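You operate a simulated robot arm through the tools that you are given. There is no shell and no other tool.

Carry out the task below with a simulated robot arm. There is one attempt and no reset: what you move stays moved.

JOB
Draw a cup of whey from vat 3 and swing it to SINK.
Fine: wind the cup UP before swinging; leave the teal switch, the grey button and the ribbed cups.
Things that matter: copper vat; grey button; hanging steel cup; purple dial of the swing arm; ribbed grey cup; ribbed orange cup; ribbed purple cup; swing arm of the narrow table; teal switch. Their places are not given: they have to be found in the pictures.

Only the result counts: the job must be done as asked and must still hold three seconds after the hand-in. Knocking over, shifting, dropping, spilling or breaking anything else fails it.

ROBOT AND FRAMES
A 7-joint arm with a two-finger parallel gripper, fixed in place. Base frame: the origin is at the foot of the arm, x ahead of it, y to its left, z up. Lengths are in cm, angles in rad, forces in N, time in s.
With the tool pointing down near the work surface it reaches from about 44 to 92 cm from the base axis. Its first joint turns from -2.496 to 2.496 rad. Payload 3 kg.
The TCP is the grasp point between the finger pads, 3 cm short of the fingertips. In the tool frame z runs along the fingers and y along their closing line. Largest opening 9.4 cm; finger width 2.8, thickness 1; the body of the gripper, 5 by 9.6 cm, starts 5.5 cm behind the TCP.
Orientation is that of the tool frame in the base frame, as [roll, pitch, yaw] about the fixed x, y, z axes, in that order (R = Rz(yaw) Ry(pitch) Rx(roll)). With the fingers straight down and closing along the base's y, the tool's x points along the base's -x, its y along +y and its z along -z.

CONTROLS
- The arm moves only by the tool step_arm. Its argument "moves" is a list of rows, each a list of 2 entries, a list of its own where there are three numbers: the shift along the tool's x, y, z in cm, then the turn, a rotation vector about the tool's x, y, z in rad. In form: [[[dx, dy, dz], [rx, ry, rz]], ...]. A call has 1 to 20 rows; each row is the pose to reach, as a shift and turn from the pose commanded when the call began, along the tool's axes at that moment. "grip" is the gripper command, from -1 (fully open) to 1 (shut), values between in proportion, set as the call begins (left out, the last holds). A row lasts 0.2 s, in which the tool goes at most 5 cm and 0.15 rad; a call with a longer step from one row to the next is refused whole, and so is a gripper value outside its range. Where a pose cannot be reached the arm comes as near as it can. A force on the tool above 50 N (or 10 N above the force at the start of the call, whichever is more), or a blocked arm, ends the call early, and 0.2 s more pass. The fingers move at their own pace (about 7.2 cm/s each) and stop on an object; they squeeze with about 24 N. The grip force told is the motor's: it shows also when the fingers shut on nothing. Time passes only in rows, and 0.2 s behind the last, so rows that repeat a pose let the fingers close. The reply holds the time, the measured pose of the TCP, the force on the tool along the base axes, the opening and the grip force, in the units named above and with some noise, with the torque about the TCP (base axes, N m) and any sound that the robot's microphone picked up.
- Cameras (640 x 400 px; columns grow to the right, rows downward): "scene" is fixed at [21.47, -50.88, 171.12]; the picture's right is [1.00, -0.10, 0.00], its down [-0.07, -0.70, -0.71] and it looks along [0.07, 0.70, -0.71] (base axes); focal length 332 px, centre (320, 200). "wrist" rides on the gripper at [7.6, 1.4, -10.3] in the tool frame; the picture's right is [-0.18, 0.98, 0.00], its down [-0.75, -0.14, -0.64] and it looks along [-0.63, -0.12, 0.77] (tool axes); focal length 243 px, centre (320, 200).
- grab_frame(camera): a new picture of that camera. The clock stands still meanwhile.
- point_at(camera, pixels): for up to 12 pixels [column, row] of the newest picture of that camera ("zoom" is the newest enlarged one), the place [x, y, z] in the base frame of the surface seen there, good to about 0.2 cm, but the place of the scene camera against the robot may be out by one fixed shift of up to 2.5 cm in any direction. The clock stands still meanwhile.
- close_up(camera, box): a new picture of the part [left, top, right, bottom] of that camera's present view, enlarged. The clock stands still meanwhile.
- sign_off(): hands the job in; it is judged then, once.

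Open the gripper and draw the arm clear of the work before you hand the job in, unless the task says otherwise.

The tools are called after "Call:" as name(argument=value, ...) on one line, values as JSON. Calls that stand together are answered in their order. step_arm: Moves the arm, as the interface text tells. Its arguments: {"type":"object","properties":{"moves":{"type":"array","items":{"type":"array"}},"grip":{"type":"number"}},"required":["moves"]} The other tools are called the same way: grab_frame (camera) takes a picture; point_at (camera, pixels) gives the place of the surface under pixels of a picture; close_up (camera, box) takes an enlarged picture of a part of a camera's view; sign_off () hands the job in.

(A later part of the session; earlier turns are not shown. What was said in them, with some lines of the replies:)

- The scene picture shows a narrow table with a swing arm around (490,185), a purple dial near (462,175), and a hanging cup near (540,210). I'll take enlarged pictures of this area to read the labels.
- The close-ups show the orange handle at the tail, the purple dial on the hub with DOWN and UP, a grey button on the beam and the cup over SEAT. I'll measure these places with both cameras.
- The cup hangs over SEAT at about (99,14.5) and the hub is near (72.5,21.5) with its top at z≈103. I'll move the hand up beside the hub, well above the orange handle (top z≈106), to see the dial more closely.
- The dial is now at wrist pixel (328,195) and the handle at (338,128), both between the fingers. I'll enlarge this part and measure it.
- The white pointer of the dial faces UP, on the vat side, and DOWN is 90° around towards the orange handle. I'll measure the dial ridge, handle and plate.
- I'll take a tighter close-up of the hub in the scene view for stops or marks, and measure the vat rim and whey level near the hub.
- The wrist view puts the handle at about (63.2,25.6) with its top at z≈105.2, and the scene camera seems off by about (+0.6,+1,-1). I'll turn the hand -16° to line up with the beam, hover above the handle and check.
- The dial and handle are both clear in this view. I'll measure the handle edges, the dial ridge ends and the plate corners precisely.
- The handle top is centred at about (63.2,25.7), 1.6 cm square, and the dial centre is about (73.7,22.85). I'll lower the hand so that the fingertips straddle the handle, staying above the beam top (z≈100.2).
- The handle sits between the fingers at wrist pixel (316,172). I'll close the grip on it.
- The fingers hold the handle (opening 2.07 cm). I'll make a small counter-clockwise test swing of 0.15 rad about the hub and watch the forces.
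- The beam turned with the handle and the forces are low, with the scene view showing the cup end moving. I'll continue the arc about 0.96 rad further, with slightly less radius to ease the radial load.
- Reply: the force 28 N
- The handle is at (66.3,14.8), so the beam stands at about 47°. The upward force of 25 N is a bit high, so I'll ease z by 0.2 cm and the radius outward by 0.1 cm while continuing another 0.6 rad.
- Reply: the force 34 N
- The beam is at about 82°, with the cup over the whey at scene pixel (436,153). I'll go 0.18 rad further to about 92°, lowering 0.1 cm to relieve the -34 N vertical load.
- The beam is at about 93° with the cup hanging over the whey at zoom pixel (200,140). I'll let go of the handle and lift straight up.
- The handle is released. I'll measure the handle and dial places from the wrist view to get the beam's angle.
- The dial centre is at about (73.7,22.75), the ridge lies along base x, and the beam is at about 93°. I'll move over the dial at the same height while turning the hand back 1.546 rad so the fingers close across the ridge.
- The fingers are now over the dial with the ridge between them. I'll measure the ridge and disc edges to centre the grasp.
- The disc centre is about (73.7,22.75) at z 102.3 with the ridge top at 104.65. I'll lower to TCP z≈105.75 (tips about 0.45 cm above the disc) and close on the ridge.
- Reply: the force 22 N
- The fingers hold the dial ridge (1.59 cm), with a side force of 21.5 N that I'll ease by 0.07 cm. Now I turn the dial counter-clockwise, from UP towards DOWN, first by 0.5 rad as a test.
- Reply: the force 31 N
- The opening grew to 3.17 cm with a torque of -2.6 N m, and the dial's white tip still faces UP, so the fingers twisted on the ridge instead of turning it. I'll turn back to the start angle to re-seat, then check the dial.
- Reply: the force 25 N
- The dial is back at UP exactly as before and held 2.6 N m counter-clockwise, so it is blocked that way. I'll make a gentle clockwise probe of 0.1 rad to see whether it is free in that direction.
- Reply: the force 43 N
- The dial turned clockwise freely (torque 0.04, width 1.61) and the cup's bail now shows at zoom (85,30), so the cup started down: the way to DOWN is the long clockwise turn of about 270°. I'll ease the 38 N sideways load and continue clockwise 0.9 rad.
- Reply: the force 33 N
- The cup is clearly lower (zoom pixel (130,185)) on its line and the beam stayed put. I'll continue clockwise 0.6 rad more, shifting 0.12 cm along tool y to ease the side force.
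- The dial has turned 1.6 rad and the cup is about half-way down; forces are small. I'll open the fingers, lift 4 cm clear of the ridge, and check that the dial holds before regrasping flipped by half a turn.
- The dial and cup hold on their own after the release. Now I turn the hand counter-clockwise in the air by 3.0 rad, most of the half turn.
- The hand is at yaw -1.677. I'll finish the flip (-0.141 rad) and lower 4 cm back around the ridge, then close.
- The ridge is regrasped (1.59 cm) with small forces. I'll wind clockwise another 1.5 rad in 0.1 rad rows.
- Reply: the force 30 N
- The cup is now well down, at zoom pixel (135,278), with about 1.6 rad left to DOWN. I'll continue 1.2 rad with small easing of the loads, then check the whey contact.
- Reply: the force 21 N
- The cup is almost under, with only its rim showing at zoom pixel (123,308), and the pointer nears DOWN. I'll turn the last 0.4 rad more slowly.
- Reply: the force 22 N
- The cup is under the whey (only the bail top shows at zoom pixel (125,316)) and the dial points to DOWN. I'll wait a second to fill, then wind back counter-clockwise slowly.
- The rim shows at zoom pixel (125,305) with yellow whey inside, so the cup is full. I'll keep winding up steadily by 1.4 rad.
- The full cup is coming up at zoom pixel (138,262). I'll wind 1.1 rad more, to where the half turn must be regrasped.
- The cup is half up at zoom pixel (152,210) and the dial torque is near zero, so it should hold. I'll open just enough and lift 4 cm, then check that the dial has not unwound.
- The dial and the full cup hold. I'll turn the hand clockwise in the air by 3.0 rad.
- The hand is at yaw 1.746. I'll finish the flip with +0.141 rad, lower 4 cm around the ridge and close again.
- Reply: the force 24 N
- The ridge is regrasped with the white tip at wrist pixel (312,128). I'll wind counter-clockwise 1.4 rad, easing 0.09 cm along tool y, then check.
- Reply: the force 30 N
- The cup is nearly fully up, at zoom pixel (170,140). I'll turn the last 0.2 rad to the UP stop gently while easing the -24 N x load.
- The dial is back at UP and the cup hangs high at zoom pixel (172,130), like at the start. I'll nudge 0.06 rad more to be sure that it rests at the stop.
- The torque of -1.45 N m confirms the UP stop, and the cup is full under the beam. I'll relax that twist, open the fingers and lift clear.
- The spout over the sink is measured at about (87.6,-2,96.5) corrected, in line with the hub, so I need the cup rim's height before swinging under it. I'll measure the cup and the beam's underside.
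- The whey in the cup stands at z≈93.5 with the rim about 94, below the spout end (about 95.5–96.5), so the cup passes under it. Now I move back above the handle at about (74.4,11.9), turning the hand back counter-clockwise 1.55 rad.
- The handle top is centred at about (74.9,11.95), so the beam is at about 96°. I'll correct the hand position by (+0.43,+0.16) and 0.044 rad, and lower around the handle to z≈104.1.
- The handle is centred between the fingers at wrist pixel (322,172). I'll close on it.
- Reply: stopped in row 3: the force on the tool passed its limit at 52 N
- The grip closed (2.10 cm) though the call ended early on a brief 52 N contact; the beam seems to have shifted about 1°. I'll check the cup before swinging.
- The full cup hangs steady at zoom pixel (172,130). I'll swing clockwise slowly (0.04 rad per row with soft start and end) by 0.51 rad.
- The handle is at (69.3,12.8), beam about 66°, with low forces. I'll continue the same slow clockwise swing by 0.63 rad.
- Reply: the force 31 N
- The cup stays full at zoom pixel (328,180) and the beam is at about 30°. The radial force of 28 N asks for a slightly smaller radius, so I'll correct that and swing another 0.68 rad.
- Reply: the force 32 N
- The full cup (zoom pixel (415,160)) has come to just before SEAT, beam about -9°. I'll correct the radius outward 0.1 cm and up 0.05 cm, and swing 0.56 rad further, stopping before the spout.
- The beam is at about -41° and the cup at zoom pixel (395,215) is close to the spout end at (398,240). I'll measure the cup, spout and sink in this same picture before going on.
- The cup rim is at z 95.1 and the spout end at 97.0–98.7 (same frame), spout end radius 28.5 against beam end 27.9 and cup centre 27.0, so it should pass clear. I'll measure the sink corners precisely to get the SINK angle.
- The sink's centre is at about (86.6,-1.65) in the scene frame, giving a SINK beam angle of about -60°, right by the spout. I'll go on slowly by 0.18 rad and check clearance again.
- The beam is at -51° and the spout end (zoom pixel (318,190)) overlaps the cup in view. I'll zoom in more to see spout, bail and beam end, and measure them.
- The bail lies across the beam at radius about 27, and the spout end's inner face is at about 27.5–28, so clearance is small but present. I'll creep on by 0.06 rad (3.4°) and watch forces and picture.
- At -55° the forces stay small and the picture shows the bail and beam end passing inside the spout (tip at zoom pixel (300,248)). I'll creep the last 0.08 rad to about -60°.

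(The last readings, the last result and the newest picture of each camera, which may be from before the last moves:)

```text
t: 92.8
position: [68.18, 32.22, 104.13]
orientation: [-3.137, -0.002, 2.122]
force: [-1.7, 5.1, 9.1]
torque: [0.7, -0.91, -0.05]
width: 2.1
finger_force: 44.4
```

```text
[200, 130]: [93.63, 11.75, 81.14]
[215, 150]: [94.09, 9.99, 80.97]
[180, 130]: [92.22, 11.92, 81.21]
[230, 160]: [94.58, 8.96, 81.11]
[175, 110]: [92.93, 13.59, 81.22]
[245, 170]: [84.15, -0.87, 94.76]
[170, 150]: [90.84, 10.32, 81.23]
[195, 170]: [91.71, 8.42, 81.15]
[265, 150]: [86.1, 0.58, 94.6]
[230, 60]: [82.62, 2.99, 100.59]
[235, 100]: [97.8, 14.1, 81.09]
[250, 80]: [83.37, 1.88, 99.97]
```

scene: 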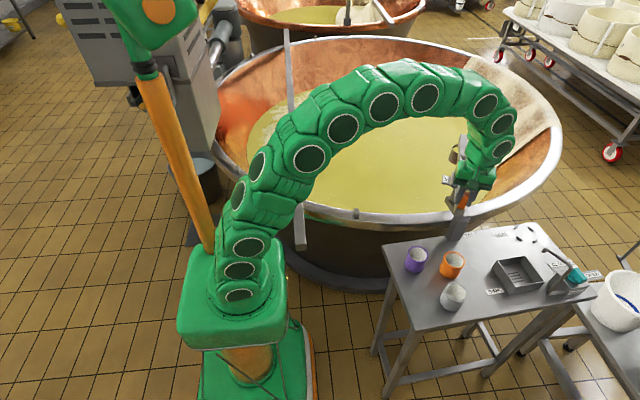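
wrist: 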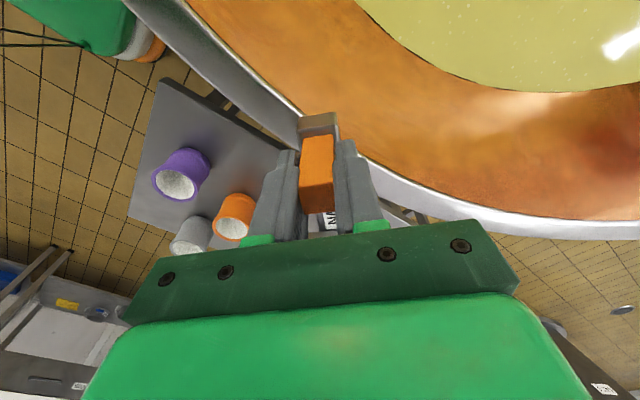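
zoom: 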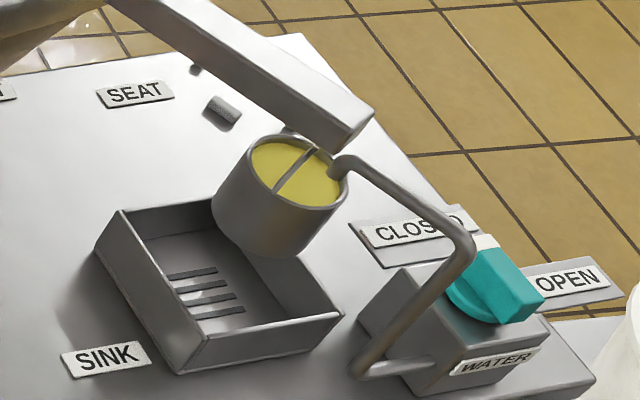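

The beam is at about -59.5° with little force, and the cup is by the spout over the sink. I'll measure the cup's centre against the sink centre (86.6,-1.65) in the same frame.

Call:
point_at(camera="zoom", pixels=[[285, 170], [300, 185], [251, 150], [247, 160], [345, 185], [320, 205], [275, 140], [265, 185], [325, 190], [335, 165], [345, 160], [365, 110]])

Call:
close_up(camera="scene", box=[515, 230, 575, 273])

```text
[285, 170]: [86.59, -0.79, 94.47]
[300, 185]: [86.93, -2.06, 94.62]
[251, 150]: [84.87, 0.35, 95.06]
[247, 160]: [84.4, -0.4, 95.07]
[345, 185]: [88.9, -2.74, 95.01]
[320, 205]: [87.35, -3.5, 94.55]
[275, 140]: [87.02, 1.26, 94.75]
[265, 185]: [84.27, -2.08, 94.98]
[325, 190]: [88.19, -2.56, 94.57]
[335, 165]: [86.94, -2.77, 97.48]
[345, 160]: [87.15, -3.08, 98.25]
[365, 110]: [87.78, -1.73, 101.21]
```

```text
9.30 times, centred on (545, 252) of scene
```

zoom: 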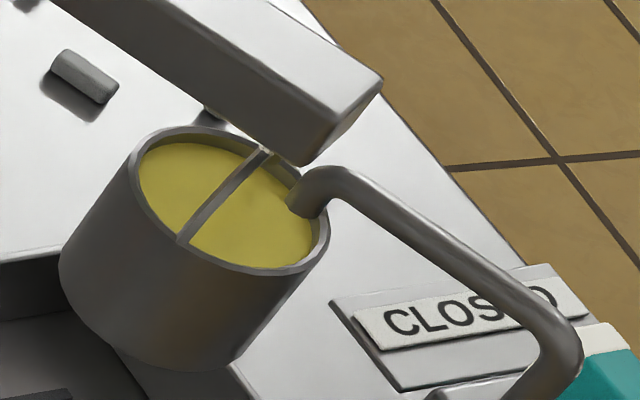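

The cup centre (86.75,-1.3) is within about 0.4 cm of the sink centre, and it is still full and clear of the spout. I'll open the fingers and lift straight off the handle.

Call:
step_arm(moves=[[[0, 0, 0], [0, 0, 0]], [[0, 0, 0], [0, 0, 0]], [[0, 0, 0], [0, 0, 0]], [[0, 0, -1], [0, 0, 0]], [[0, 0, -3], [0, 0, 0]], [[0, 0, -6], [0, 0, 0]], [[0, 0, -10], [0, 0, 0]], [[0, 0, -10], [0, 0, 0]]], grip=-0.2)

Call:
grab_frame(camera="scene")

Call:
close_up(camera="scene", box=[490, 215, 590, 300])

Call:
point_at(camera="zoom", pixels=[[285, 170], [300, 185], [251, 150], [247, 160], [345, 185], [265, 185], [365, 110]])

Call:
grab_frame(camera="wrist")

```text
t: 94.6
position: [68.28, 32.18, 114.07]
orientation: [-3.137, -0.002, 2.12]
force: [0.5, -0.4, 0.5]
torque: [0.01, -0.01, 0.0]
width: 5.61
finger_force: 0.1
```

```text
taken
```

scene: 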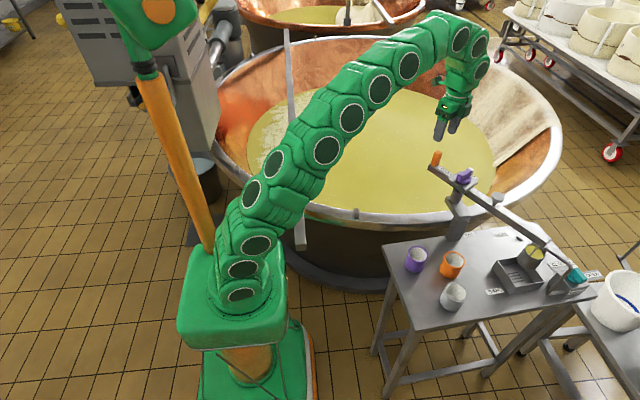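

```text
4.71 times, centred on (540, 258) of scene
```

zoom: 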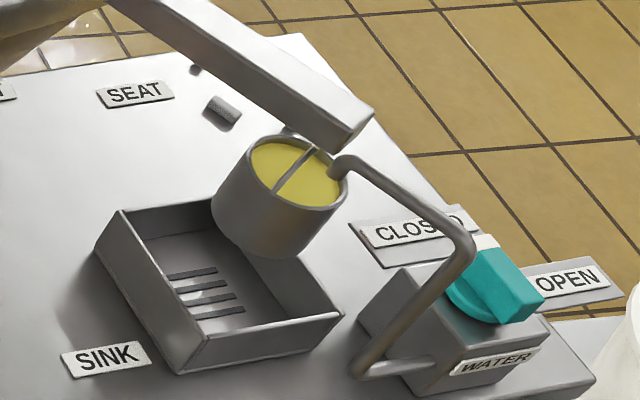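

```text
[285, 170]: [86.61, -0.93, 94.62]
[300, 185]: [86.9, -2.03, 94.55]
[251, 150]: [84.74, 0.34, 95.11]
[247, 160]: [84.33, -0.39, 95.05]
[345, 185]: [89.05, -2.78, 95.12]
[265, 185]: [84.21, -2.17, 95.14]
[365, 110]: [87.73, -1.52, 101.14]
```

```text
taken
```

wrist: 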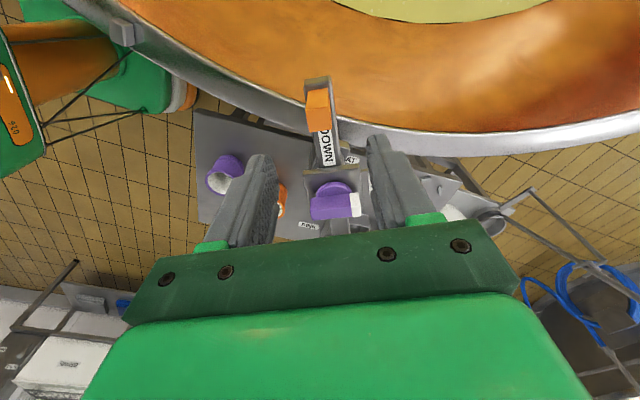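

The beam stayed at SINK after release, the cup is full, and the dial still points to UP. I'll open fully and draw the arm up and back, clear of the work.

Call:
step_arm(moves=[[[0, 0, -3], [0, 0, 0]], [[0, 0, -6], [0, 0, 0]], [[0, 0, -9], [0, 0, 0]], [[0, 0, -12], [0, 0, 0]], [[-0.1, -3, -12], [0, 0, 0]], [[-0.2, -6, -12], [0, 0, 0]], [[-0.3, -9, -12], [0, 0, 0]], [[-0.5, -12, -12], [0, 0, 0]], [[-0.56, -14.4, -12], [0, 0, 0]], [[-0.56, -14.4, -12], [0, 0, 0]], [[-0.56, -14.4, -12], [0, 0, 0]]], grip=-1)

Call:
grab_frame(camera="scene")

Call:
close_up(camera="scene", box=[400, 140, 610, 320])

```text
t: 97.0
position: [56.46, 24.1, 126.29]
orientation: [-3.135, -0.001, 2.121]
force: [-0.5, 0.0, 0.2]
torque: [-0.02, -0.02, -0.04]
width: 9.36
finger_force: 0.1
out of reach, approached as far as the arm can: row 3, 4, 5
```

```text
taken
```

scene: 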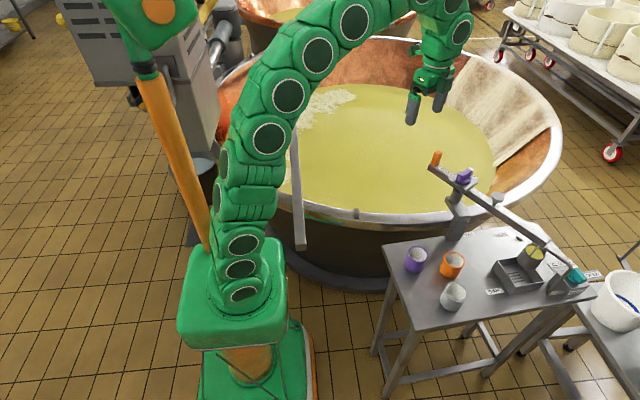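

```text
2.22 times, centred on (505, 230) of scene
```

zoom: 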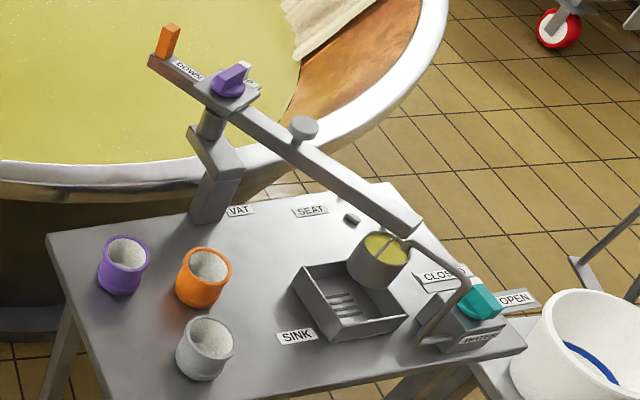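

The arm is clear and open. The full cup hangs over the sink at zoom pixel (380,250), the dial is at UP, and the teal switch, grey button and ribbed cups are as they were, so I hand the job in.

Call:
sign_off()

```text
The job is handed in.
```

I drew a full cup of whey from the vat, wound it up to the UP stop and swung it to SINK. I handed the job in; no verdict came back.

- **Cup:** it hangs over the sink, its centre about 0.4 cm from the sink's centre. It was still full in the last picture, and I saw no spill.
- **Dial and beam:** the dial points to UP. The beam did not move when I let go of the handle.
- **Left alone:** the teal switch, the grey button and the three ribbed cups look as they did at the start.
- **Arm:** the gripper is open and drawn clear of the table.

- **Vat number:** I saw no number on the vat. I used the copper vat beside the table; the swing arm's cup hangs over it.
- **Dial resistance:** I first tried the dial the short way towards DOWN. It was blocked there and took about 2.6 N m before I stopped, then wound normally the long way round. The beam later stood a few degrees further round. Nothing looked damaged.
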